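You operate a simulated robot arm through the tools that you are given. There is no shell and no other tool.

You are at the controls of a simulated robot arm. One attempt, no reset.

Task
Put the rye packet in the red crate and the yellow token in the green box drawer.
Fine: the packet from the top of the dark green box; the packet upright; the drawer ends shut; leave the packets on the shelf. Set down upright: what you pick out.

The check looks at the end state, three seconds after you hand in, the way a careful person would. Anything else that was tipped, shoved, dropped, spilled or broken makes it a failure.

Robot
A 6-joint arm with a two-finger gripper, fixed in place. Base frame: the origin is on the floor under the middle of its stand, x ahead of it, y to its left, z up. Lengths are in m, angles in rad, forces in N, time in s.
With the tool pointing down near the work surface it reaches from about 0.14 to 0.66 m from the base axis. Its first joint turns from -1.152 to 1.152 rad. Payload 2.45 kg.
The tool frame sits at the grasp point between the pads (the TCP): z along the fingers, y along the line on which they close. The tips reach 0.03 m beyond it. The gripper opens to 0.106 m; its body begins 0.079 m behind the TCP.
Orientation is told as [roll, pitch, yaw] about the base's x, y, z axes, in that order, counted from this pose: with the fingers straight down and closing along the base's y, the tool's x points along the base's -x, its y along +y and its z along -z.

Tools
- The arm moves only by the tool arm_command. Its argument "plan" is a list of rows, each a list of 3 entries, a list of its own where there are three numbers: the shift along the tool's x, y, z in m, then the turn, a rotation vector about the tool's x, y, z in rad, then the gripper command, from -1 (shut) to 1 (fully open), values between in proportion. In form: [[[x, y, z], [rx, ry, rz], grip], ...]. A call has 1 to 20 rows; each row shifts and turns the commanded pose from where the row before left it, along the tool's axes as they then stand. A row lasts 0.2 s, in which the tool goes at most 0.05 m and 0.15 rad; a call with a longer step from one row to the next is refused whole, and so is a gripper value outside its range. A pose out of reach is approached as far as the arm can. The call stops where the force on the tool passes 90 N (or 10 N more than at its start, if that is more) or the arm is blocked; 0.2 s more then pass. The fingers move at their own pace (about 0.153 m/s each) and stop on an object; they squeeze with about 24 N. The grip force told is the motor's: it shows also when the fingers shut on nothing. Time passes only in rows, and 0.2 s behind the last, so rows that do not move let the fingers close. It gives the time, the measured TCP pose, the force on the tool (base axes), the opening and the grip force at its end, in the units of the frame above (readings bear some noise), with the torque about the TCP (base axes, N m) and any sound that the robot's microphone picked up, and new pictures: "views" is both (left out), scene, wrist or none.
- Cameras (640 x 400 px; columns grow to the right, rows downward): "scene" is fixed at [0.08, 0.4123, 1.423]; the picture's right is [-0.70, -0.71, 0.00], its down [-0.32, 0.32, -0.89] and it looks along [0.63, -0.63, -0.45] (base axes); focal length 321 px, centre (320, 200). "wrist" rides on the gripper at [0.076, -0.002, -0.106] in the tool frame; the picture's right is [0.02, 1.00, 0.00], its down [-0.78, 0.02, -0.62] and it looks along [-0.62, 0.01, 0.78] (tool axes); focal length 247 px, centre (320, 200). There is no depth. A picture from a camera that has moved, and an enlarged one, comes with that camera's place and axes in the base frame and with its lens. The place of the scene camera against the robot may be out by one fixed shift of up to 0.025 m in any direction.
- enlarge(camera, box): a new picture of the part [left, top, right, bottom] of that camera's present view, enlarged. No time passes.
- sign_off(): hands the job in; it is judged then, once.

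Places have to be worked out from the pictures, the camera data and where the tool is seen. Open the gripper and draw the arm clear of the work before you hand the job in, unless the task says otherwise.

The tools are called after "Emit:" as a command line: name --argument value ..., lists and objects as JSON in quotes. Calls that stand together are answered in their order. arm_command: Moves the arm, as the interface text tells. Its arguments: {"type":"object","properties":{"plan":{"type":"array","items":{"type":"array"}},"views":{"type":"string","enum":["both","scene","wrist","none"]}},"required":["plan"]} The other tools are called the same way: enlarge (camera, box) takes an enlarged picture of a part of a camera's view; sign_off () hands the job in.

At the start:

```text
clock: 0.0
tcp_pos: [0.2957, -0.0797, 1.1828]
tcp_rot: [0.001, -0.001, 0.001]
wrist_force: [0.1, -0.3, -0.7]
ft_torque: [-0.03, 0.01, -0.03]
opening: 0.106
gripper_force: 0.1
```

scene: 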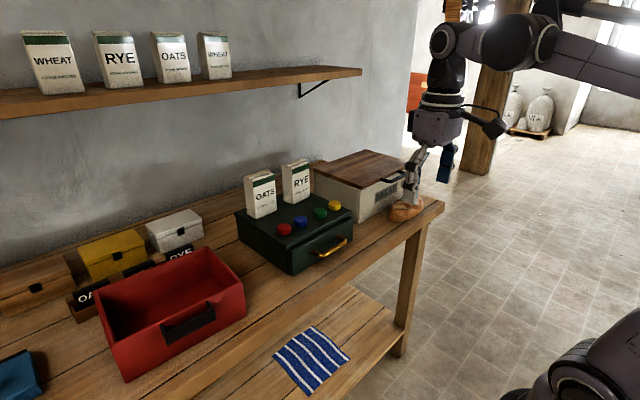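
wrist: 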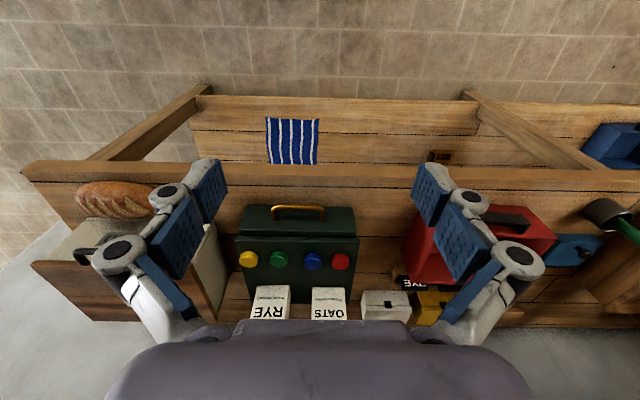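

The pictures show a dark green box with two packets (OATS, RYE) and four tokens on top, with a brass-handled drawer at the front. I'll enlarge both views to work out the layout before moving.

Emit:
enlarge --camera "scene" --box '[220, 140, 420, 290]'

Emit:
enlarge --camera "scene" --box '[0, 200, 260, 400]'

Emit:
enlarge --camera "wrist" --box '[200, 180, 420, 330]'

```text
2.67 times, centred on (320, 215) of scene
camera zoom: at [0.08, 0.4123, 1.423], right [-0.7, -0.71, 0.0], down [-0.32, 0.32, -0.89], along [0.63, -0.63, -0.45], focal length 856 px, centre (320, 160)
```

zoom: 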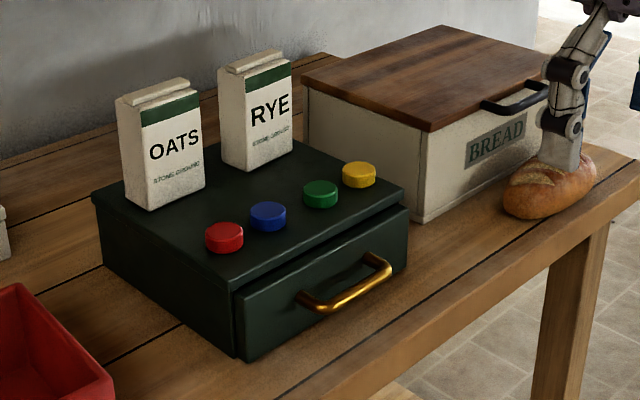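

```text
2.00 times, centred on (130, 300) of scene
camera zoom: at [0.08, 0.4123, 1.423], right [-0.7, -0.71, 0.0], down [-0.32, 0.32, -0.89], along [0.63, -0.63, -0.45], focal length 642 px, centre (700, 0)
```

zoom: 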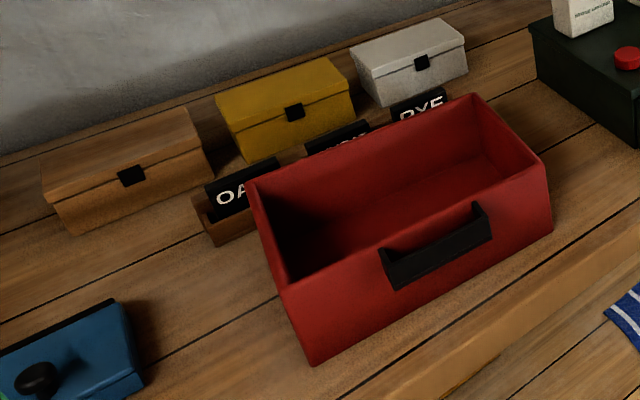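

```text
2.67 times, centred on (310, 255) of wrist
camera zoom: at [0.218, -0.0814, 1.2895], right [-0.02, 1.0, 0.0], down [0.78, 0.02, 0.62], along [0.62, 0.01, -0.78], focal length 659 px, centre (347, 53)
```

zoom: 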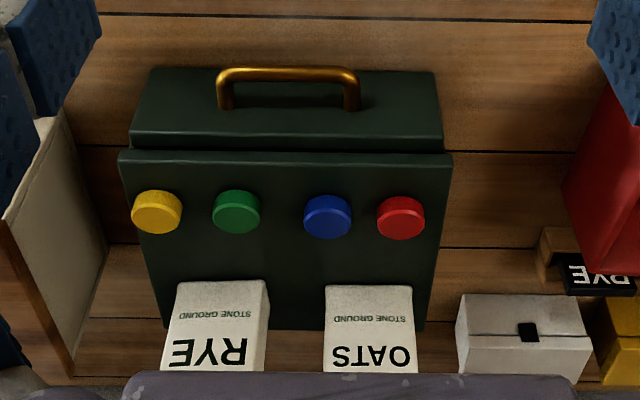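

The wrist picture is mounted upside-down (picture down = forward/up), and a first triangulation puts the drawer handle near x≈0.55, y≈-0.12, z≈0.90. I'll shift the arm sideways at this height to get more viewpoints with the wrist camera for accurate places.

Emit:
arm_command --plan '[[[0, 0.05, 0], [0, 0, 0], 1], [[0, 0.05, 0], [0, 0, 0], 1], [[0, 0.05, 0], [0, 0, 0], 1], [[0, 0.05, 0], [0, 0, 0], 1], [[0, 0.05, 0], [0, 0, 0], 1], [[0, 0, 0], [0, 0, 0], 1]]' --views "both"

```text
clock: 1.4
tcp_pos: [0.2922, 0.1697, 1.1811]
tcp_rot: [0.001, -0.001, 0.001]
wrist_force: [0.0, 0.2, 0.4]
ft_torque: [-0.02, 0.0, 0.0]
opening: 0.1059
gripper_force: 0.1
camera wrist: at [0.2146, 0.1684, 1.2882], right [-0.02, 1.0, 0.0], down [0.78, 0.02, 0.62], along [0.62, 0.01, -0.78], focal length 247 px, centre (320, 200)
```

scene: 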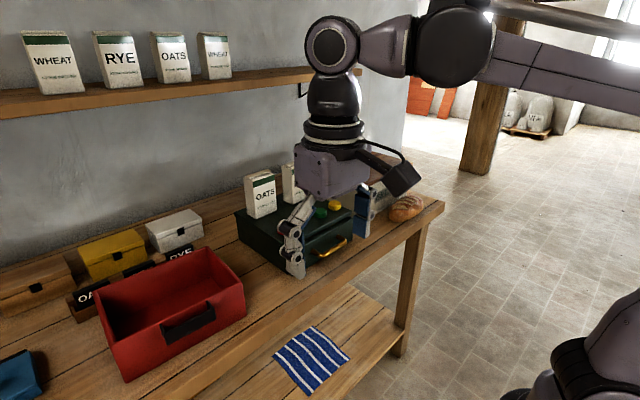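
wrist: 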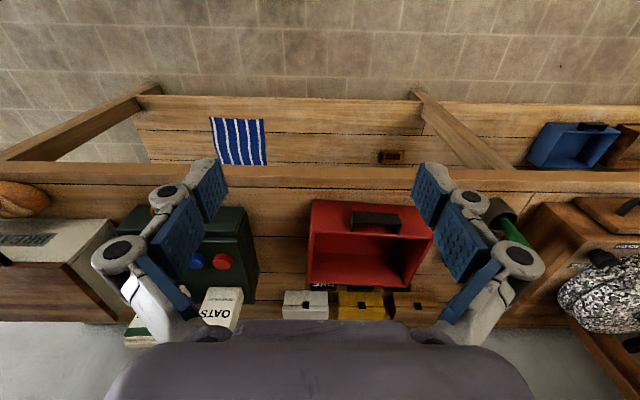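

The crate is now centred in the wrist view. I'll enlarge it to measure its rim, handle and floor against the known camera pose.

Emit:
enlarge --camera "wrist" --box '[270, 180, 450, 330]'

Emit:
enlarge --camera "wrist" --box '[100, 180, 270, 340]'

Emit:
enlarge --camera "wrist" --box '[460, 100, 640, 340]'

```text
2.67 times, centred on (360, 255) of wrist
camera zoom: at [0.2146, 0.1684, 1.2882], right [-0.02, 1.0, 0.0], down [0.78, 0.02, 0.62], along [0.62, 0.01, -0.78], focal length 659 px, centre (213, 53)
```

zoom: 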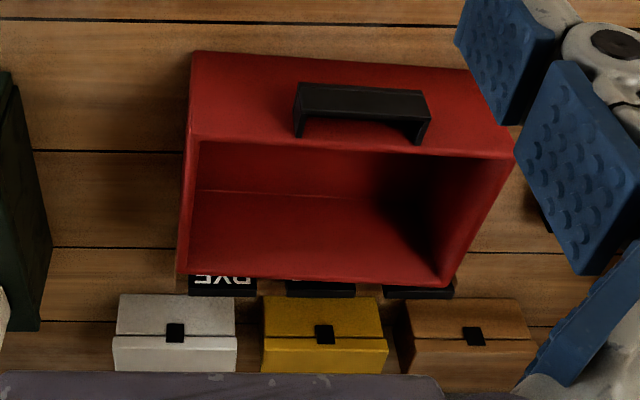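

```text
2.50 times, centred on (185, 260) of wrist
camera zoom: at [0.2146, 0.1684, 1.2882], right [-0.02, 1.0, 0.0], down [0.78, 0.02, 0.62], along [0.62, 0.01, -0.78], focal length 617 px, centre (658, 50)
```

zoom: 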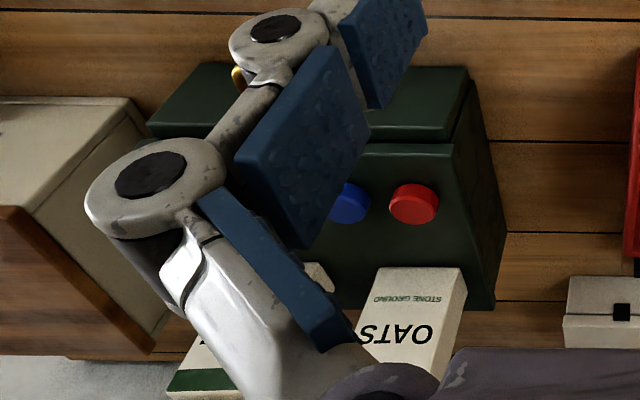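

```text
1.67 times, centred on (550, 220) of wrist
camera zoom: at [0.2146, 0.1684, 1.2882], right [-0.02, 1.0, 0.0], down [0.78, 0.02, 0.62], along [0.62, 0.01, -0.78], focal length 412 px, centre (-63, 167)
```

zoom: 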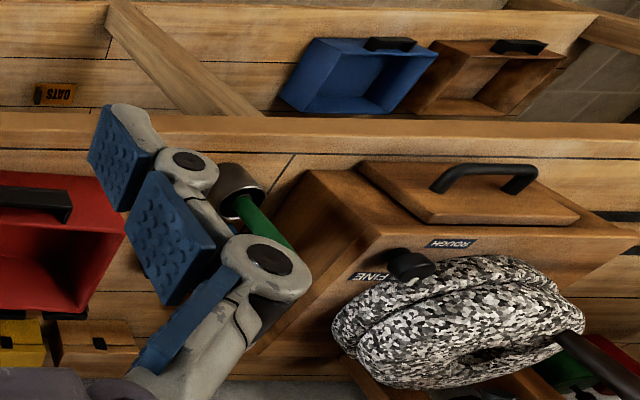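

From the two wrist views the red token comes out at about (0.640, -0.031, 0.962) and the yellow token at about (0.641, -0.223, 0.962). I'll go back to the right, draw back and tilt the tool forward a bit to see the packets and the handle better.

Emit:
arm_command --plan '[[[0.009, -0.046, 0], [0, 0, 0], 1], [[0.009, -0.046, 0], [0, 0, 0], 1], [[0.009, -0.046, 0], [0, 0, 0], 1], [[0.009, -0.046, 0], [0, 0, 0], 1], [[0.009, -0.046, 0], [0, 0, 0], 1], [[0.009, -0.046, 0], [0, 0, 0], 1], [[0.009, -0.046, 0], [0, 0, 0], 1], [[0.0, -0.02, 0], [0, 0, 0], 1], [[0, 0, 0], [0, -0.15, 0], 1], [[0, 0, 0], [0, -0.15, 0], 1], [[0, 0, 0], [0, 0, 0], 1]]' --views "both"

```text
clock: 3.8
tcp_pos: [0.2311, -0.1728, 1.1836]
tcp_rot: [-0.001, -0.303, 0.0]
wrist_force: [0.4, 0.2, 0.1]
ft_torque: [0.01, -0.03, -0.04]
opening: 0.1059
gripper_force: 0.1
camera wrist: at [0.1264, -0.1738, 1.2632], right [-0.02, 1.0, -0.01], down [0.56, 0.02, 0.83], along [0.83, 0.01, -0.56], focal length 247 px, centre (320, 200)
```

scene: 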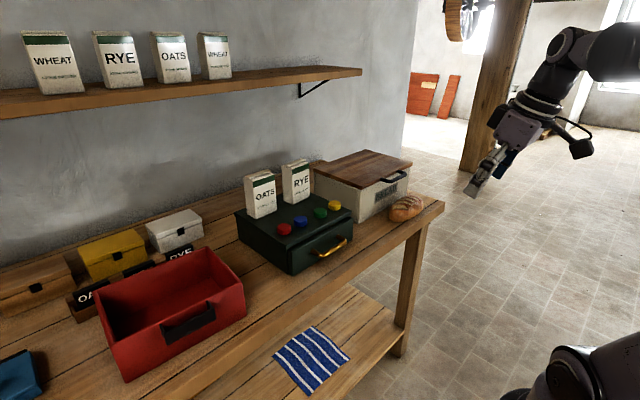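
wrist: 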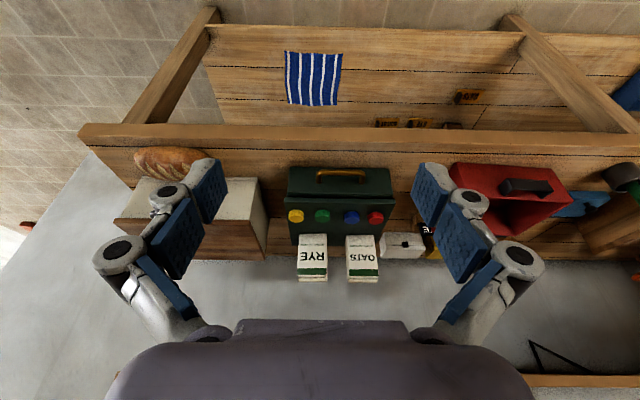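

Now both packets and the handle are in full view. I'll enlarge this region for measurement.

Emit:
enlarge --camera "wrist" --box '[270, 150, 410, 290]'

Emit:
enlarge --camera "scene" --box '[230, 150, 360, 280]'

```text
2.86 times, centred on (340, 220) of wrist
camera zoom: at [0.1264, -0.1738, 1.2632], right [-0.02, 1.0, -0.01], down [0.56, 0.02, 0.83], along [0.83, 0.01, -0.56], focal length 706 px, centre (263, 143)
```

zoom: 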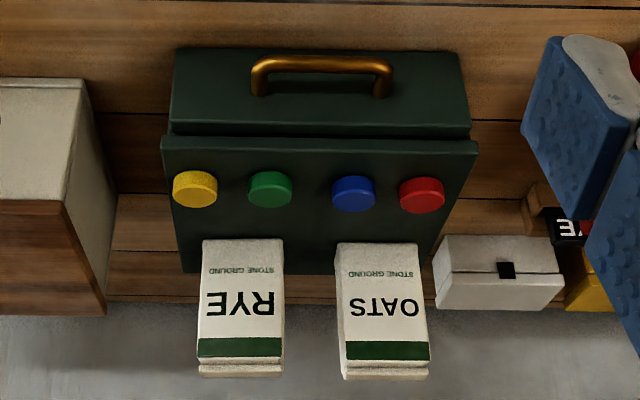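

```text
3.08 times, centred on (295, 215) of scene
camera zoom: at [0.08, 0.4123, 1.423], right [-0.7, -0.71, 0.0], down [-0.32, 0.32, -0.89], along [0.63, -0.63, -0.45], focal length 988 px, centre (397, 154)
```

zoom: 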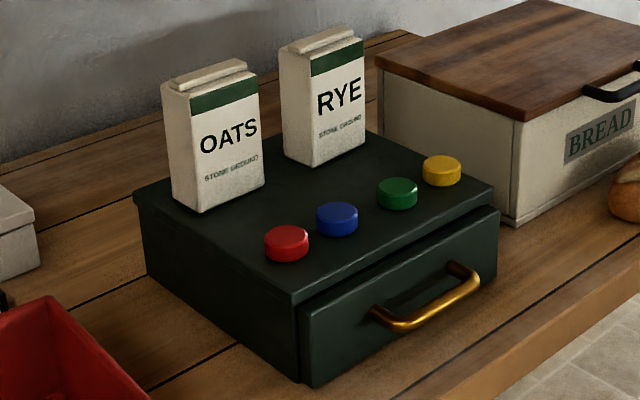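

I now have good fixes: drawer handle bar centre ≈(0.554, -0.123, 0.898), rye packet front face x≈0.765, y≈-0.185±0.04, z 0.95–1.08, yellow token ≈(0.648, -0.225, 0.960). I'll look closely at the fingers to judge their thickness before working near the neighbours.

Emit:
enlarge --camera "wrist" --box '[390, 140, 560, 340]'

Emit:
enlarge --camera "scene" --box '[440, 20, 640, 220]'

Emit:
enlarge --camera "wrist" --box '[400, 130, 640, 290]'

```text
2.00 times, centred on (475, 240) of wrist
camera zoom: at [0.1264, -0.1738, 1.2632], right [-0.02, 1.0, -0.01], down [0.56, 0.02, 0.83], along [0.83, 0.01, -0.56], focal length 494 px, centre (10, 120)
```

zoom: 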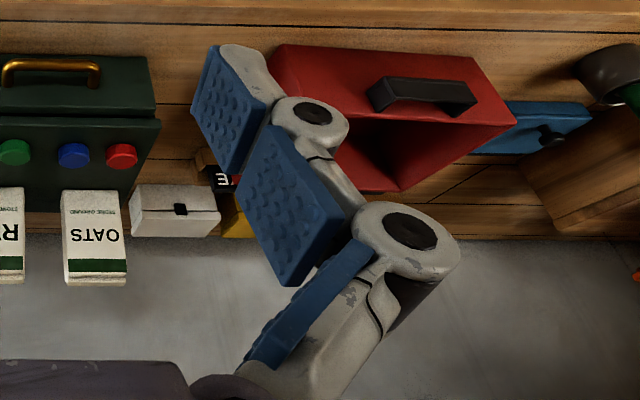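

```text
2.00 times, centred on (540, 120) of scene
camera zoom: at [0.08, 0.4123, 1.423], right [-0.7, -0.71, 0.0], down [-0.32, 0.32, -0.89], along [0.63, -0.63, -0.45], focal length 642 px, centre (-120, 360)
```

zoom: 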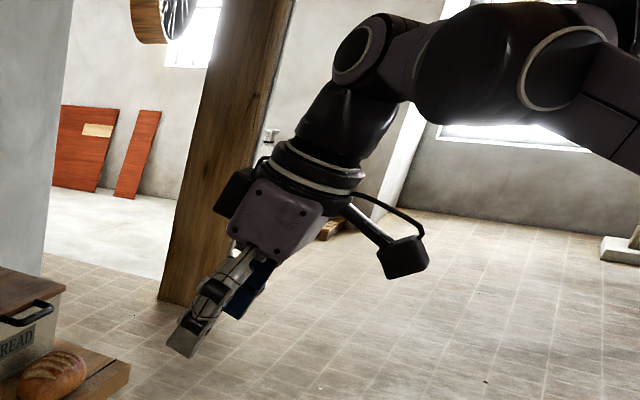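

```text
2.50 times, centred on (520, 210) of wrist
camera zoom: at [0.1264, -0.1738, 1.2632], right [-0.02, 1.0, -0.01], down [0.56, 0.02, 0.83], along [0.83, 0.01, -0.56], focal length 617 px, centre (-180, 175)
```

zoom: 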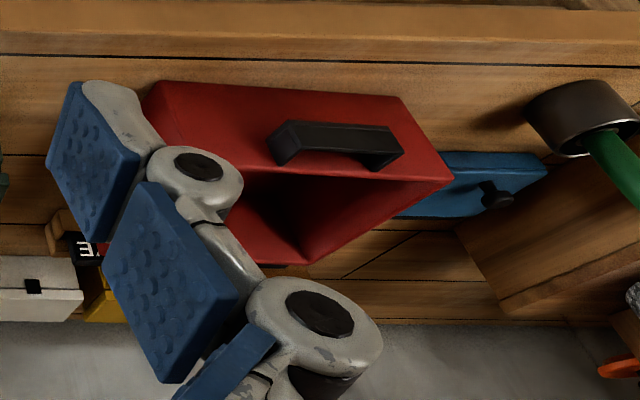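

The fingers look about 0.015–0.02 thick and the crate rim comes out at z≈0.955, spanning x≈0.57–0.74, y≈0.15–0.40. The packet is far out (x≈0.79), so I'll use a forward tilt of about 0.7 rad; first I move to a pre-grasp well above the box to test that pose.

Emit:
arm_command --plan '[[[0, 0, 0], [0, -0.15, 0], 1], [[0, 0, 0], [0, -0.15, 0], 1], [[0, 0, 0], [0, -0.1, 0], 1], [[-0.0369, -0.0015, 0.028], [0, 0, 0], 1], [[-0.0369, -0.0015, 0.028], [0, 0, 0], 1], [[-0.0369, -0.0015, 0.028], [0, 0, 0], 1], [[-0.0369, -0.0015, 0.028], [0, 0, 0], 1], [[-0.0369, -0.0015, 0.028], [0, 0, 0], 1], [[-0.0369, -0.0015, 0.028], [0, 0, 0], 1], [[-0.0369, -0.0015, 0.028], [0, 0, 0], 1], [[-0.0369, -0.0015, 0.028], [0, 0, 0], 1], [[0, 0, 0], [0, 0, 0], 1]]' --views "both"

```text
clock: 6.4
tcp_pos: [0.603, -0.1854, 1.2015]
tcp_rot: [0.001, -0.701, -0.002]
wrist_force: [0.2, -0.3, 0.5]
ft_torque: [0.02, 0.01, 0.01]
opening: 0.1058
gripper_force: 0.0
camera wrist: at [0.4762, -0.1859, 1.2346], right [-0.02, 1.0, -0.01], down [0.2, 0.02, 0.98], along [0.98, 0.01, -0.2], focal length 247 px, centre (320, 200)
```

scene: 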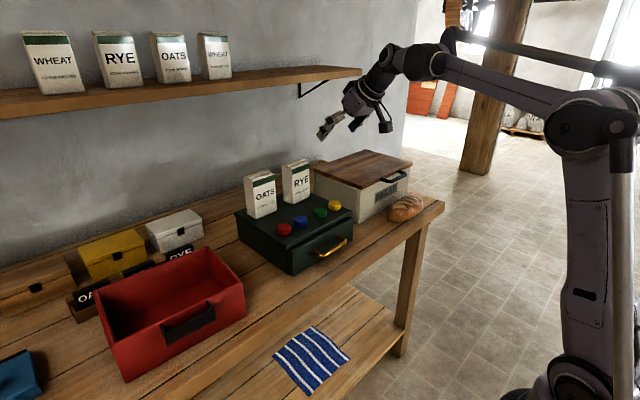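
wrist: 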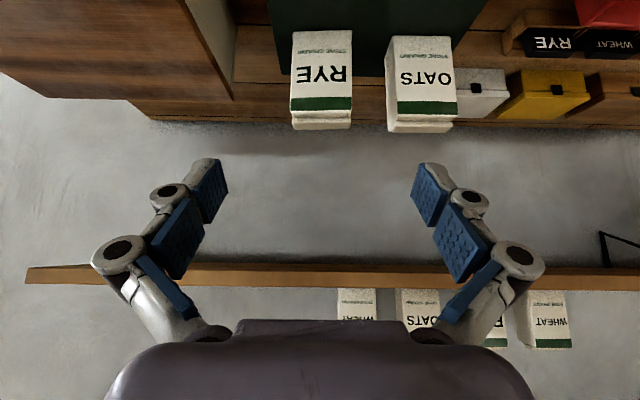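

The pose was reached cleanly. I'll enlarge the packets in this near-horizontal view to refine the packet's position before descending.

Emit:
enlarge --camera "wrist" --box '[260, 10, 480, 150]'

```text
2.86 times, centred on (370, 80) of wrist
camera zoom: at [0.4762, -0.1859, 1.2346], right [-0.02, 1.0, -0.01], down [0.2, 0.02, 0.98], along [0.98, 0.01, -0.2], focal length 706 px, centre (177, 543)
```

zoom: 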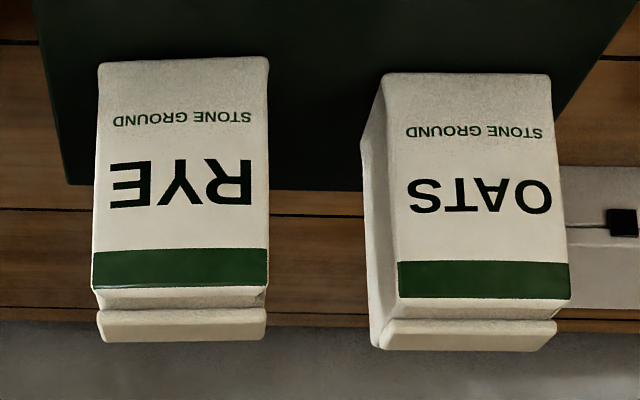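

The packet's front face is at x≈0.758, centre (0.784, -0.1845), top z≈1.08, turned by only about +0.05 rad. I'll move to a pre-grasp on the tilted approach line just above it, with a slight yaw to match.

Emit:
arm_command --plan '[[[-0.0138, 0.0003, 0.0343], [0, 0, 0], 0.9], [[-0.0138, 0.0003, 0.0343], [0, 0, 0], 0.9], [[-0.0138, 0.0003, 0.0343], [0, 0, 0], 0.9], [[0, 0, 0], [-0.0258, 0, -0.0306], 0.9], [[0, 0, 0], [0, 0, 0], 0.9]]' --views "both"

```text
clock: 7.6
tcp_pos: [0.7011, -0.1838, 1.1499]
tcp_rot: [0.002, -0.699, 0.041]
wrist_force: [0.1, 1.0, -0.5]
ft_torque: [0.02, -0.04, 0.01]
opening: 0.1009
gripper_force: 0.0
camera wrist: at [0.5728, -0.19, 1.1819], right [-0.06, 1.0, -0.01], down [0.2, 0.02, 0.98], along [0.98, 0.05, -0.2], focal length 247 px, centre (320, 200)
```

scene: 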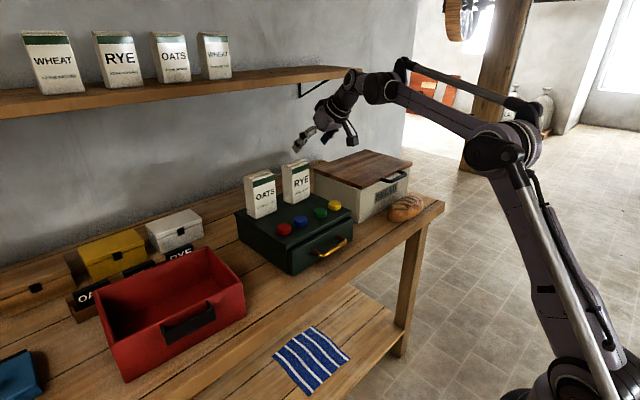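
wrist: 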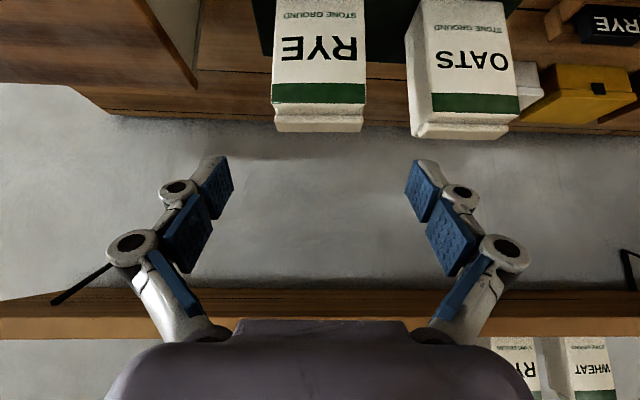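

The packet is centred between the fingers with clear gaps to OATS. I'll advance 0.13 along the tool axis, still open, and check before closing.

Emit:
arm_command --plan '[[[0, -0.0005, 0.026], [0, 0, 0], 0.9], [[0, -0.0005, 0.026], [0, 0, 0], 0.9], [[0, -0.0005, 0.026], [0, 0, 0], 0.9], [[0, -0.0005, 0.026], [0, 0, 0], 0.9], [[0, -0.0005, 0.026], [0, 0, 0], 0.9], [[0, 0, 0], [0, 0, 0], 0.9]]' --views "both"

```text
clock: 9.0
tcp_pos: [0.7844, -0.1799, 1.0512]
tcp_rot: [0.0, -0.7, 0.04]
wrist_force: [-1.4, 0.1, -0.2]
ft_torque: [-0.01, -0.01, 0.03]
opening: 0.1008
gripper_force: 0.0
camera wrist: at [0.6566, -0.1877, 1.0839], right [-0.06, 1.0, -0.01], down [0.2, 0.02, 0.98], along [0.98, 0.05, -0.2], focal length 247 px, centre (320, 200)
```

scene: 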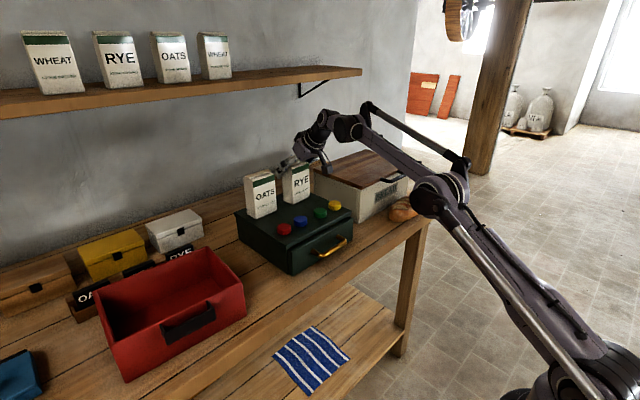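
wrist: 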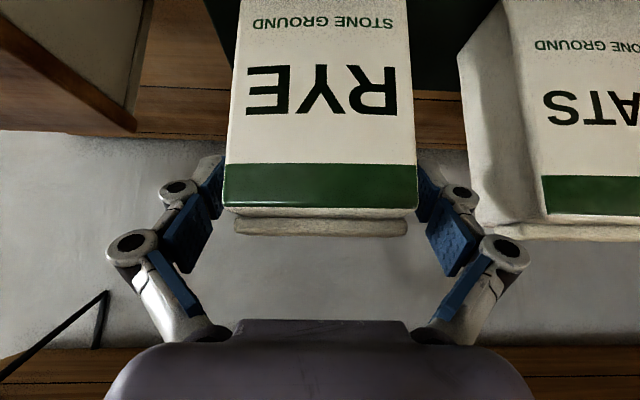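

The packet is nicely between the pads. I'll close the gripper in place and check the opening and grip force.

Emit:
arm_command --plan '[[[0, 0, 0], [0, 0, 0], 0.6], [[0, 0, 0], [0, 0, 0], 0.3], [[0, 0, 0], [0, 0, 0], -1], [[0, 0, 0], [0, 0, 0], -1], [[0, 0, 0], [0, 0, 0], -1]]' --views "both"

```text
clock: 10.2
tcp_pos: [0.7835, -0.1811, 1.0521]
tcp_rot: [-0.001, -0.699, 0.041]
wrist_force: [-0.5, 1.9, 0.5]
ft_torque: [0.07, -0.17, 0.06]
opening: 0.08
gripper_force: 23.7
camera wrist: at [0.6564, -0.1876, 1.0843], right [-0.06, 1.0, -0.01], down [0.2, 0.02, 0.98], along [0.98, 0.05, -0.2], focal length 247 px, centre (320, 200)
```

scene: 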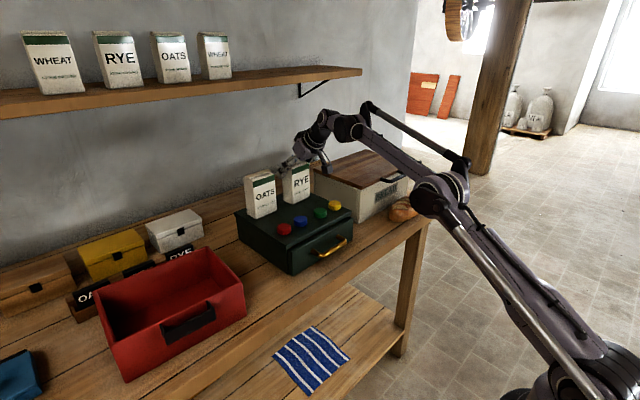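
wrist: 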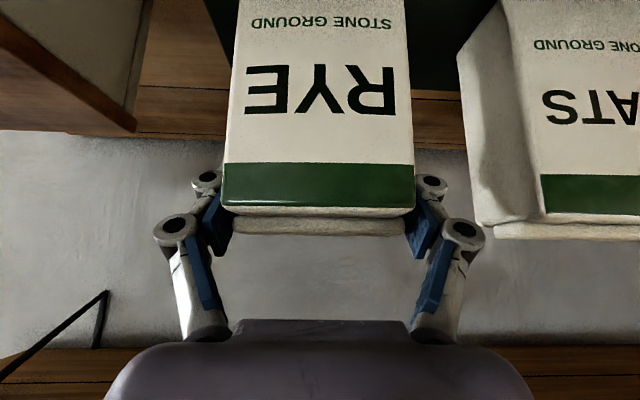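

The grip is firm at 0.080 opening with 23.7 N. I'll lift straight up in base z by 0.12 m.

Emit:
arm_command --plan '[[[-0.0097, 0, -0.0115], [0, 0, 0], -1], [[-0.0193, 0, -0.023], [0, 0, 0], -1], [[-0.0193, 0, -0.023], [0, 0, 0], -1], [[-0.0193, 0, -0.023], [0, 0, 0], -1], [[-0.0097, 0, -0.0115], [0, 0, 0], -1], [[0, 0, 0], [0, 0, 0], -1]]' --views "both"

```text
clock: 11.6
tcp_pos: [0.7545, -0.1729, 1.1384]
tcp_rot: [0.0, -0.7, 0.041]
wrist_force: [0.4, 0.0, -3.6]
ft_torque: [-0.02, -0.07, 0.0]
opening: 0.0793
gripper_force: 24.3
out of reach, approached as far as the arm can: row 2, 3, 4, 5
camera wrist: at [0.6276, -0.1797, 1.1709], right [-0.06, 1.0, -0.01], down [0.2, 0.02, 0.98], along [0.98, 0.05, -0.2], focal length 247 px, centre (320, 200)
```

scene: 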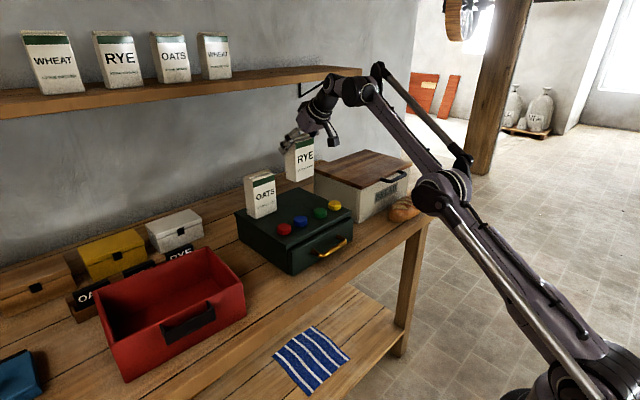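
wrist: 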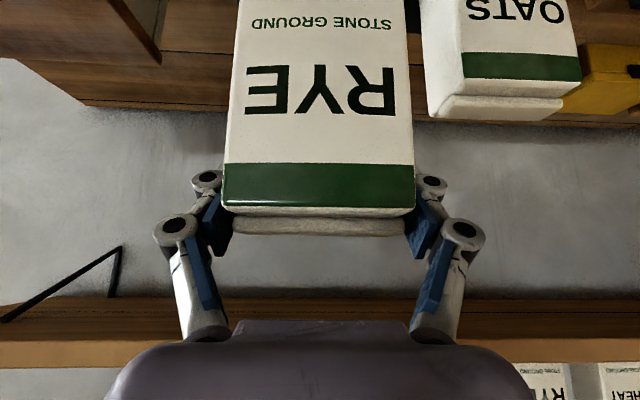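

The packet is lifted clear (bottom ≈1.04), with the arm at its reach limit, so I'll draw it straight back toward the robot at this height, then read where the commanded pose stands.

Emit:
arm_command --plan '[[[0.0275, 0.0015, -0.0232], [0, 0, 0], -1], [[0.0275, 0.0015, -0.0232], [0, 0, 0], -1], [[0.0275, 0.0015, -0.0232], [0, 0, 0], -1], [[0.0275, 0.0015, -0.0232], [0, 0, 0], -1], [[0.0275, 0.0015, -0.0232], [0, 0, 0], -1], [[0, 0, 0], [0, 0, 0], -1]]' --views "both"

```text
clock: 13.0
tcp_pos: [0.6529, -0.1944, 1.1564]
tcp_rot: [-0.001, -0.698, 0.043]
wrist_force: [-0.3, 0.7, -3.3]
ft_torque: [-0.03, -0.05, 0.0]
opening: 0.0798
gripper_force: 24.9
out of reach, approached as far as the arm can: row 3, 4, 5
camera wrist: at [0.5258, -0.2005, 1.1881], right [-0.06, 1.0, -0.01], down [0.2, 0.02, 0.98], along [0.98, 0.05, -0.2], focal length 247 px, centre (320, 200)
```

scene: 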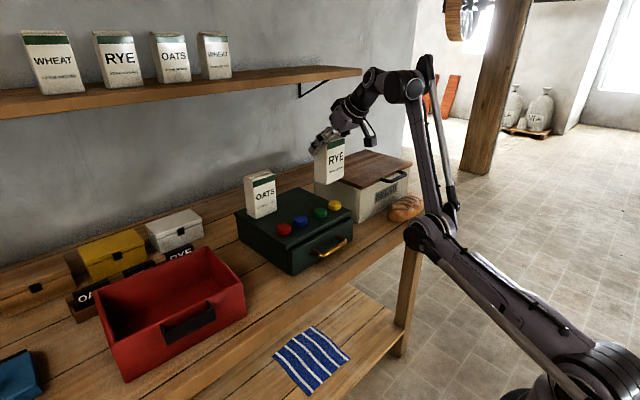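
wrist: 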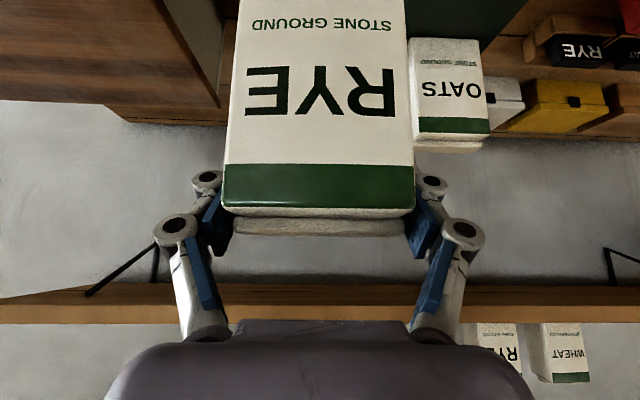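

The packet is held upright, but the readings and picture show the elbow has dropped below the shoulder–wrist line after the stretch, so the retract hit a limit at (0.653, -0.194, 1.156). I'll nudge outward and up a little to learn where the commanded pose stands and regain margin.

Emit:
arm_command --plan '[[[-0.021, 0, -0.0023], [0, 0, 0], -1], [[-0.021, 0, -0.0023], [0, 0, 0], -1], [[0, 0, 0], [0, 0, 0], -1]]' --views "scene"

```text
clock: 13.8
tcp_pos: [0.6816, -0.1937, 1.1859]
tcp_rot: [-0.001, -0.701, 0.04]
wrist_force: [-0.4, 0.3, -4.0]
ft_torque: [0.04, -0.03, 0.02]
opening: 0.0797
gripper_force: 24.1
```

scene: 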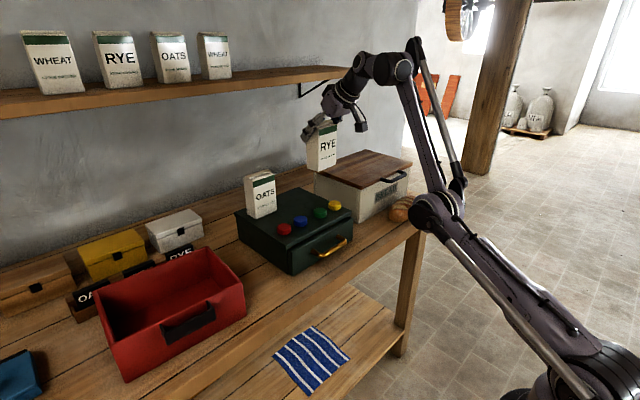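

That confirms the next call starts from the actual pose, and the wrist has margin again. I'll sweep the packet over to the crate side at z≈1.19, well above OATS and the crate rim.

Emit:
arm_command --plan '[[[-0.0074, 0.0385, 0.0039], [0, 0, 0], -1], [[-0.0074, 0.0385, 0.0039], [0, 0, 0], -1], [[-0.0074, 0.0385, 0.0039], [0, 0, 0], -1], [[-0.0074, 0.0385, 0.0039], [0, 0, 0], -1], [[-0.0074, 0.0385, 0.0039], [0, 0, 0], -1], [[0.0033, 0.0422, -0.0028], [0, 0, 0], -1], [[0.0033, 0.0422, -0.0028], [0, 0, 0], -1], [[0.0033, 0.0422, -0.0028], [0, 0, 0], -1], [[0.0033, 0.0422, -0.0028], [0, 0, 0], -1], [[0.0033, 0.0422, -0.0028], [0, 0, 0], -1], [[0, 0, 0], [0, 0, 0], -1]]' --views "both"

```text
clock: 16.2
tcp_pos: [0.6844, 0.2117, 1.1955]
tcp_rot: [0.001, -0.7, 0.038]
wrist_force: [-0.3, -0.5, -3.7]
ft_torque: [0.01, -0.02, 0.01]
opening: 0.0795
gripper_force: 24.1
camera wrist: at [0.5569, 0.2054, 1.2278], right [-0.06, 1.0, -0.01], down [0.2, 0.02, 0.98], along [0.98, 0.05, -0.2], focal length 247 px, centre (320, 200)
```

scene: 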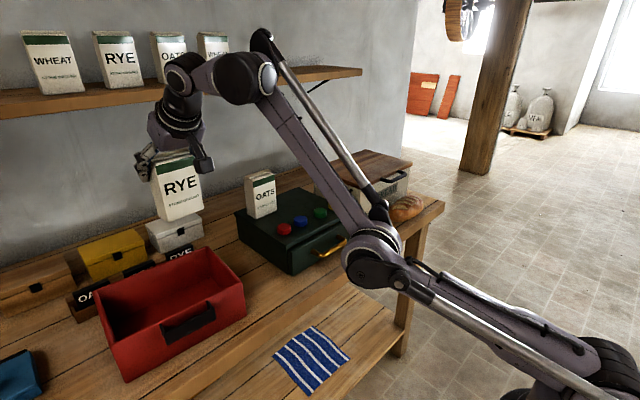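
wrist: 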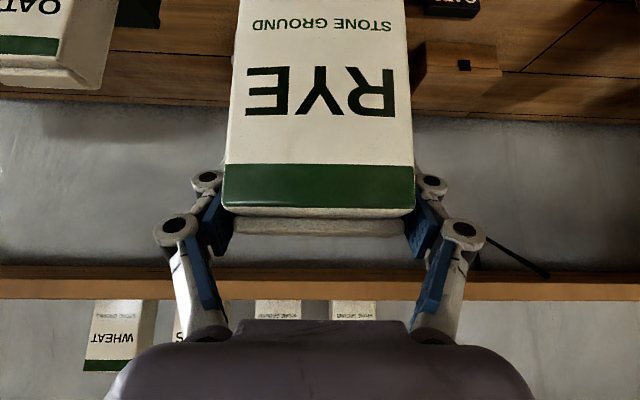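

The packet hangs over the area behind the crate, upright. To bring the elbow back up I'll stretch outward to the reach limit here, and then move downward while stretched so the elbow bends upward.

Emit:
arm_command --plan '[[[-0.0229, -0.0012, 0.0193], [0, 0, 0], -1], [[-0.0229, -0.0012, 0.0193], [0, 0, 0], -1], [[0.0053, -0.0004, 0.0217], [0, 0, 0], -1], [[0.0053, -0.0004, 0.0217], [0, 0, 0], -1], [[0.0053, -0.0004, 0.0217], [0, 0, 0], -1], [[0, 0, 0], [0, 0, 0], -1]]' --views "scene"

```text
clock: 17.6
tcp_pos: [0.7482, 0.209, 1.1282]
tcp_rot: [-0.001, -0.7, 0.04]
wrist_force: [-0.4, -0.2, -4.7]
ft_torque: [-0.02, -0.03, -0.02]
opening: 0.0799
gripper_force: 23.4
out of reach, approached as far as the arm can: row 2
```

scene: 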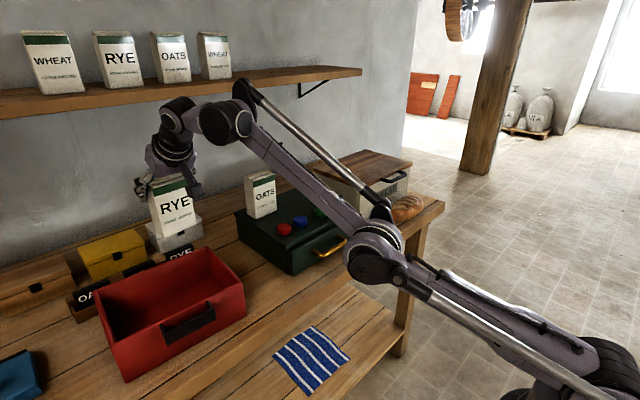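

The elbow still looks slightly below the line. I'll push a bit further past the reach limit while going down slightly, then come inward and see which way the elbow bends.

Emit:
arm_command --plan '[[[-0.0305, -0.0016, 0.0258], [0, 0, 0], -1], [[-0.0153, -0.0008, 0.0129], [0, 0, 0], -1], [[0.0053, -0.0004, 0.0217], [0, 0, 0], -1], [[0, 0, 0], [0, 0, 0], -1]]' --views "scene"

```text
clock: 18.6
tcp_pos: [0.768, 0.2029, 1.0979]
tcp_rot: [0.001, -0.7, 0.039]
wrist_force: [0.0, 0.0, -5.1]
ft_torque: [-0.03, -0.01, -0.01]
opening: 0.0798
gripper_force: 24.3
out of reach, approached as far as the arm can: row 1, 2
```

scene: 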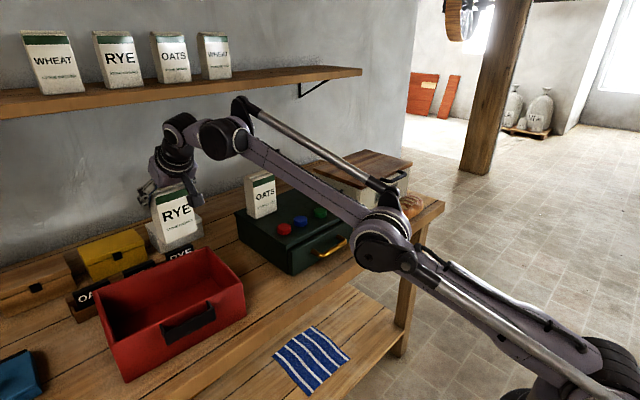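

The arm is almost straight now. I'll move inward with a slight descent and watch the elbow.

Emit:
arm_command --plan '[[[0.0248, 0.0012, -0.017], [0, 0, 0], -1], [[0.0248, 0.0012, -0.017], [0, 0, 0], -1], [[0, 0, 0], [0, 0, 0], -1]]' --views "scene"

```text
clock: 19.4
tcp_pos: [0.7071, 0.2014, 1.0936]
tcp_rot: [0.002, -0.699, 0.04]
wrist_force: [-0.4, 0.2, -3.6]
ft_torque: [0.01, -0.03, 0.0]
opening: 0.0798
gripper_force: 24.4
```

scene: 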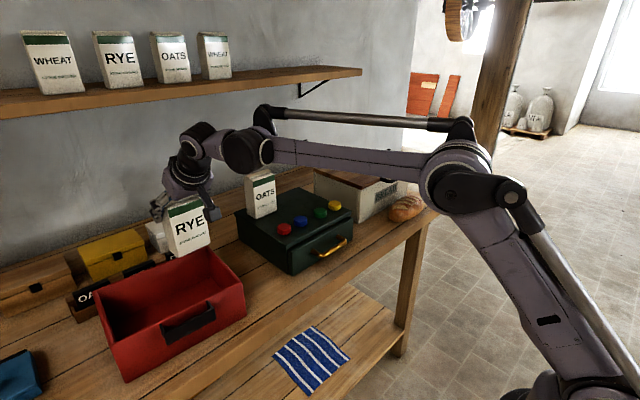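

The elbow has flipped up again. Cross-checking scene and wrist views puts the crate's centre at about (0.652, 0.272) with rim z≈0.955, so I'll move the packet above that at the current height.

Emit:
arm_command --plan '[[[0.0141, 0.0243, -0.0102], [0, 0, 0], -1], [[0.0141, 0.0243, -0.0102], [0, 0, 0], -1], [[0.0141, 0.0243, -0.0102], [0, 0, 0], -1], [[0, 0, 0], [0, 0, 0], -1]]' --views "both"

```text
clock: 20.4
tcp_pos: [0.6525, 0.2728, 1.0888]
tcp_rot: [0.0, -0.7, 0.039]
wrist_force: [0.6, -0.2, -4.1]
ft_torque: [0.0, -0.05, 0.0]
opening: 0.0797
gripper_force: 23.9
camera wrist: at [0.5246, 0.2662, 1.1224], right [-0.06, 1.0, -0.01], down [0.2, 0.03, 0.98], along [0.98, 0.05, -0.2], focal length 247 px, centre (320, 200)
```

scene: 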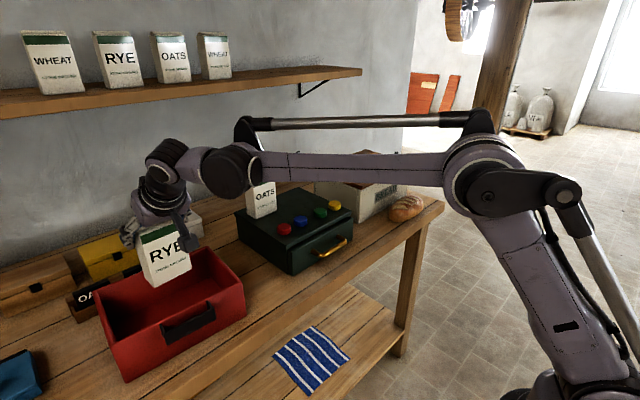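
wrist: 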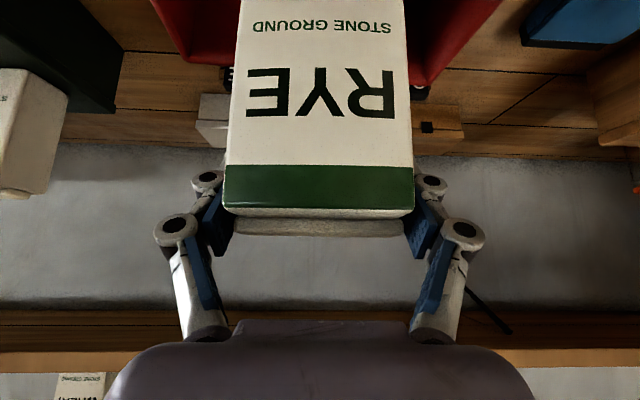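

I'll enlarge both views here to check the packet sits inside the crate's outline before lowering.

Emit:
enlarge --camera "scene" --box '[80, 200, 270, 390]'

Emit:
enlarge --camera "wrist" --box '[100, 0, 560, 130]'

```text
2.11 times, centred on (175, 295) of scene
camera zoom: at [0.0801, 0.4123, 1.423], right [-0.7, -0.71, 0.0], down [-0.32, 0.32, -0.89], along [0.63, -0.63, -0.45], focal length 676 px, centre (625, 0)
```

zoom: 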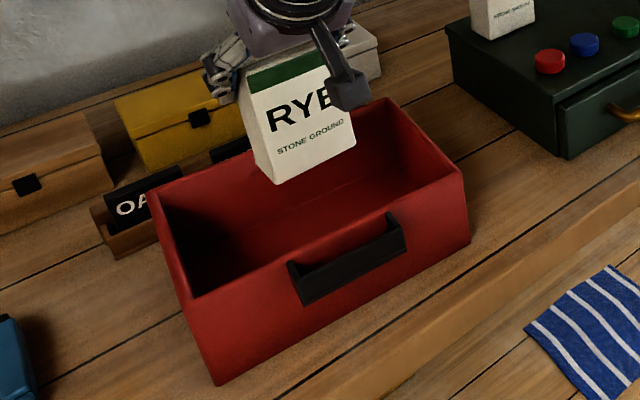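

```text
1.39 times, centred on (330, 65) of wrist
camera zoom: at [0.5246, 0.2662, 1.1224], right [-0.06, 1.0, -0.01], down [0.2, 0.03, 0.98], along [0.98, 0.05, -0.2], focal length 344 px, centre (306, 388)
```

zoom: 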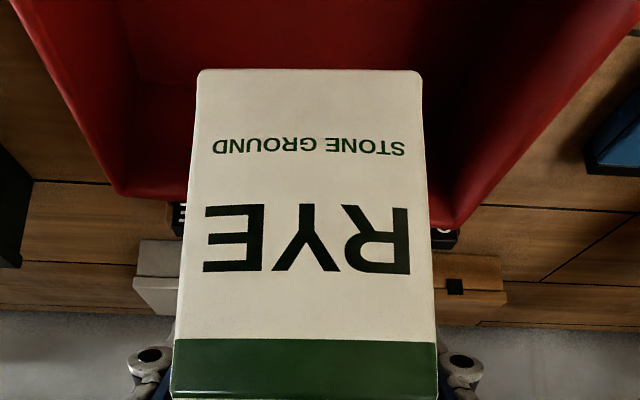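

Wrist view confirms the crate rim (back corners at (0.727,0.151) and (0.745,0.391)) and the packet is centred over the opening. I'll lower straight down to about 0.02 m above the expected floor contact.

Emit:
arm_command --plan '[[[0.0129, 0, 0.0153], [0, 0, 0], -1], [[0.0129, 0, 0.0153], [0, 0, 0], -1], [[0.0129, 0, 0.0153], [0, 0, 0], -1], [[0.0129, 0, 0.0153], [0, 0, 0], -1], [[0.0129, 0, 0.0153], [0, 0, 0], -1], [[0, 0, 0], [0, 0, 0], -1]]' --views "both"

```text
clock: 21.8
tcp_pos: [0.653, 0.2732, 0.9906]
tcp_rot: [0.0, -0.699, 0.039]
wrist_force: [-1.1, 1.3, -3.8]
ft_torque: [0.01, -0.04, 0.01]
opening: 0.0796
gripper_force: 23.8
camera wrist: at [0.5257, 0.2672, 1.0224], right [-0.06, 1.0, -0.01], down [0.2, 0.02, 0.98], along [0.98, 0.05, -0.2], focal length 247 px, centre (320, 200)
```

scene: 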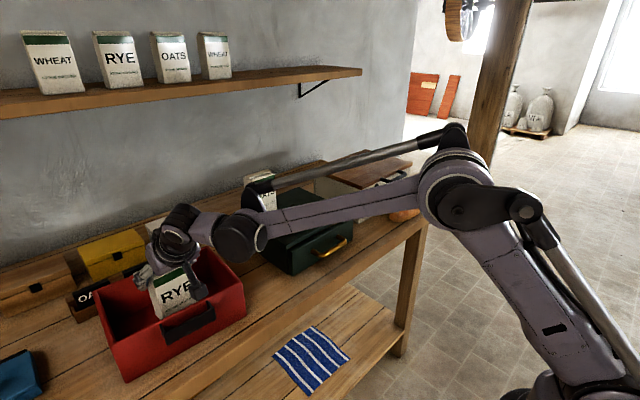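
wrist: 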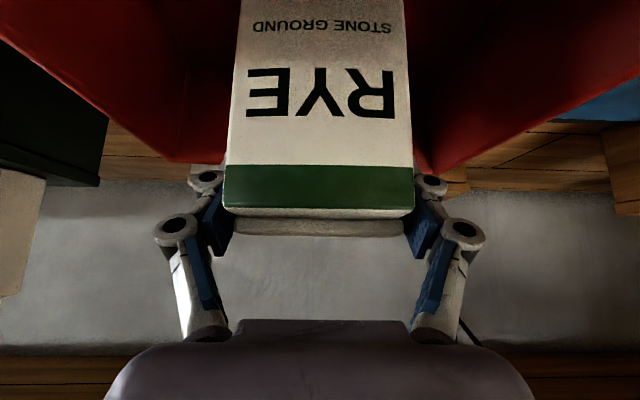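

The packet is inside the crate walls, still ~0.02 m above the floor by my estimate. I'll lower in small steps and watch the vertical force.

Emit:
arm_command --plan '[[[0.0032, 0, 0.0038], [0, 0, 0], -1], [[0.0032, 0, 0.0038], [0, 0, 0], -1], [[0.0032, 0, 0.0038], [0, 0, 0], -1], [[0, 0, 0], [0, 0, 0], -1]]' --views "none"

Emit:
arm_command --plan '[[[0.0019, 0, 0.0023], [0, 0, 0], -1], [[0.0019, 0, 0.0023], [0, 0, 0], -1], [[0, 0, 0], [0, 0, 0], -1]]' --views "wrist"

```text
clock: 22.8
tcp_pos: [0.6528, 0.2735, 0.9749]
tcp_rot: [0.0, -0.701, 0.039]
wrist_force: [-0.8, -0.5, -3.5]
ft_torque: [0.01, -0.02, 0.0]
opening: 0.0796
gripper_force: 24.2
```

```text
clock: 23.6
tcp_pos: [0.6539, 0.2741, 0.9686]
tcp_rot: [0.001, -0.699, 0.041]
wrist_force: [-0.8, 0.6, -4.1]
ft_torque: [-0.01, -0.04, 0.01]
opening: 0.0798
gripper_force: 24.4
camera wrist: at [0.5258, 0.2674, 1.0016], right [-0.06, 1.0, -0.01], down [0.2, 0.02, 0.98], along [0.98, 0.05, -0.2], focal length 247 px, centre (320, 200)
```

wrist: 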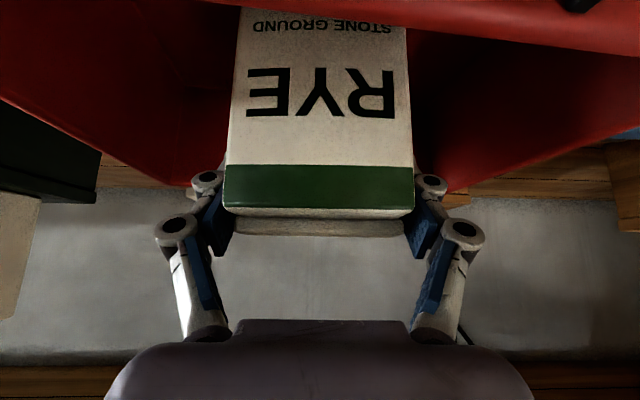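

No contact yet at z=0.9686 (force still −4 N). I'll continue down in 2 mm steps.

Emit:
arm_command --plan '[[[0.0013, 0, 0.0015], [0, 0, 0], -1], [[0.0013, 0, 0.0015], [0, 0, 0], -1], [[0, 0, 0], [0, 0, 0], -1]]' --views "none"

Emit:
arm_command --plan '[[[0.0013, 0, 0.0015], [0, 0, 0], -1], [[0, 0, 0], [0, 0, 0], -1]]' --views "none"

```text
clock: 24.4
tcp_pos: [0.6535, 0.2729, 0.9655]
tcp_rot: [0.002, -0.701, 0.042]
wrist_force: [0.5, 0.0, -4.1]
ft_torque: [-0.02, -0.03, 0.01]
opening: 0.0797
gripper_force: 23.8
```

```text
clock: 25.0
tcp_pos: [0.653, 0.2739, 0.963]
tcp_rot: [0.0, -0.701, 0.039]
wrist_force: [0.2, 0.5, -4.2]
ft_torque: [-0.01, 0.02, -0.01]
opening: 0.0796
gripper_force: 23.7
```

Still no contact at z=0.963; I'll keep lowering in 2 mm steps, watching the force.

Emit:
arm_command --plan '[[[0.0013, 0, 0.0015], [0, 0, 0], -1], [[0, 0, 0], [0, 0, 0], -1]]' --views "none"

Emit:
arm_command --plan '[[[0.0013, 0, 0.0015], [0, 0, 0], -1], [[0, 0, 0], [0, 0, 0], -1]]' --views "none"

Emit:
arm_command --plan '[[[0.0013, 0, 0.0015], [0, 0, 0], -1], [[0, 0, 0], [0, 0, 0], -1]]' --views "both"

```text
clock: 25.6
tcp_pos: [0.653, 0.2746, 0.9615]
tcp_rot: [0.001, -0.699, 0.039]
wrist_force: [-0.2, -0.4, -4.1]
ft_torque: [0.03, -0.02, 0.0]
opening: 0.0797
gripper_force: 23.9
```

```text
clock: 26.2
tcp_pos: [0.6521, 0.2738, 0.9587]
tcp_rot: [-0.001, -0.699, 0.04]
wrist_force: [-1.5, 0.6, 2.0]
ft_torque: [-0.23, 0.07, -0.08]
opening: 0.0796
gripper_force: 24.2
```

```text
clock: 26.8
tcp_pos: [0.6539, 0.2734, 0.9588]
tcp_rot: [-0.001, -0.705, 0.043]
wrist_force: [-2.2, 2.3, 16.8]
ft_torque: [-0.03, -0.24, 0.22]
opening: 0.0799
gripper_force: 24.3
camera wrist: at [0.526, 0.2672, 0.9905], right [-0.06, 1.0, -0.01], down [0.19, 0.02, 0.98], along [0.98, 0.05, -0.2], focal length 247 px, centre (320, 200)
```

scene: 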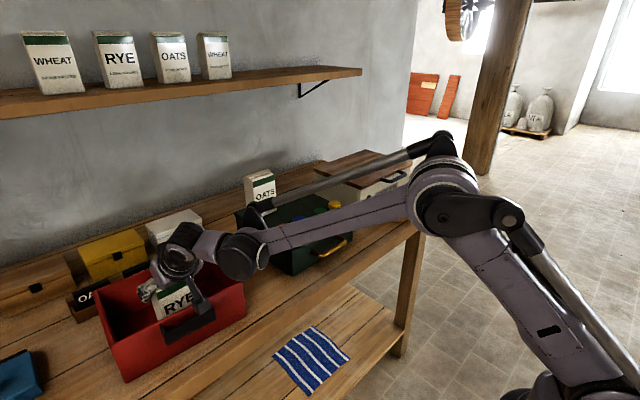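
wrist: 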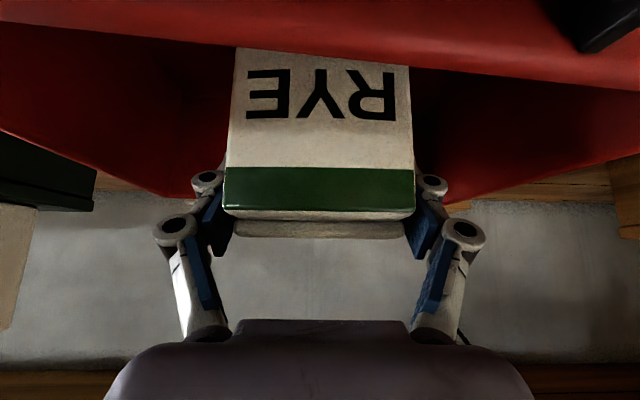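

Contact at z≈0.959 with a clean vertical 17 N and almost no torque at the TCP, so the packet's base is on the crate floor. I'll relieve the pressure slightly and open the gripper.

Emit:
arm_command --plan '[[[-0.0013, 0, -0.0015], [0, 0, 0], -1], [[0, 0, 0], [0, 0, 0], 0.6], [[0, 0, 0], [0, 0, 0], 0.75], [[0, 0, 0], [0, 0, 0], 0.9], [[0, 0, 0], [0, 0, 0], 0.9]]' --views "both"

```text
clock: 28.0
tcp_pos: [0.6526, 0.274, 0.959]
tcp_rot: [0.0, -0.7, 0.04]
wrist_force: [-0.3, 0.1, -0.3]
ft_torque: [0.03, 0.01, 0.03]
opening: 0.1007
gripper_force: 0.1
camera wrist: at [0.5259, 0.2674, 0.9917], right [-0.06, 1.0, -0.01], down [0.2, 0.02, 0.98], along [0.98, 0.05, -0.2], focal length 247 px, centre (320, 200)
```

scene: 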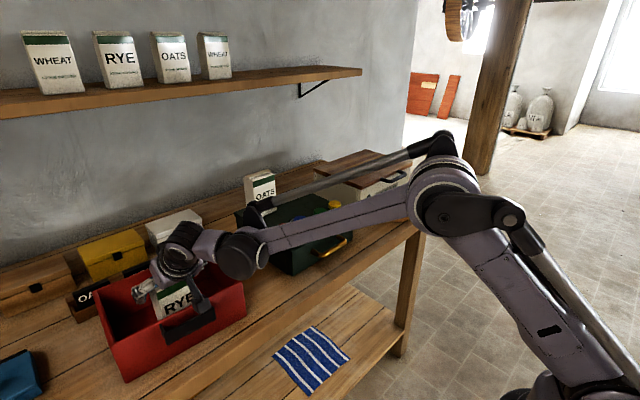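
wrist: 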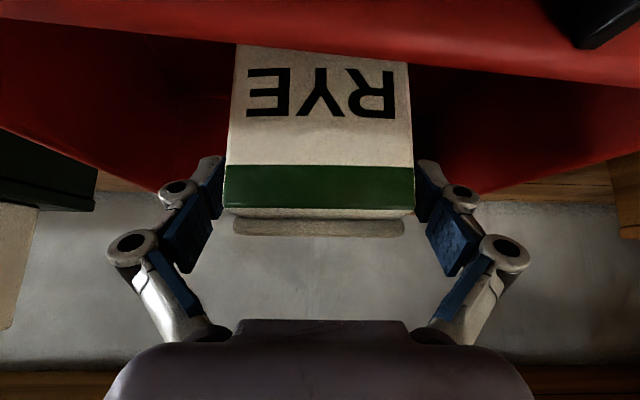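

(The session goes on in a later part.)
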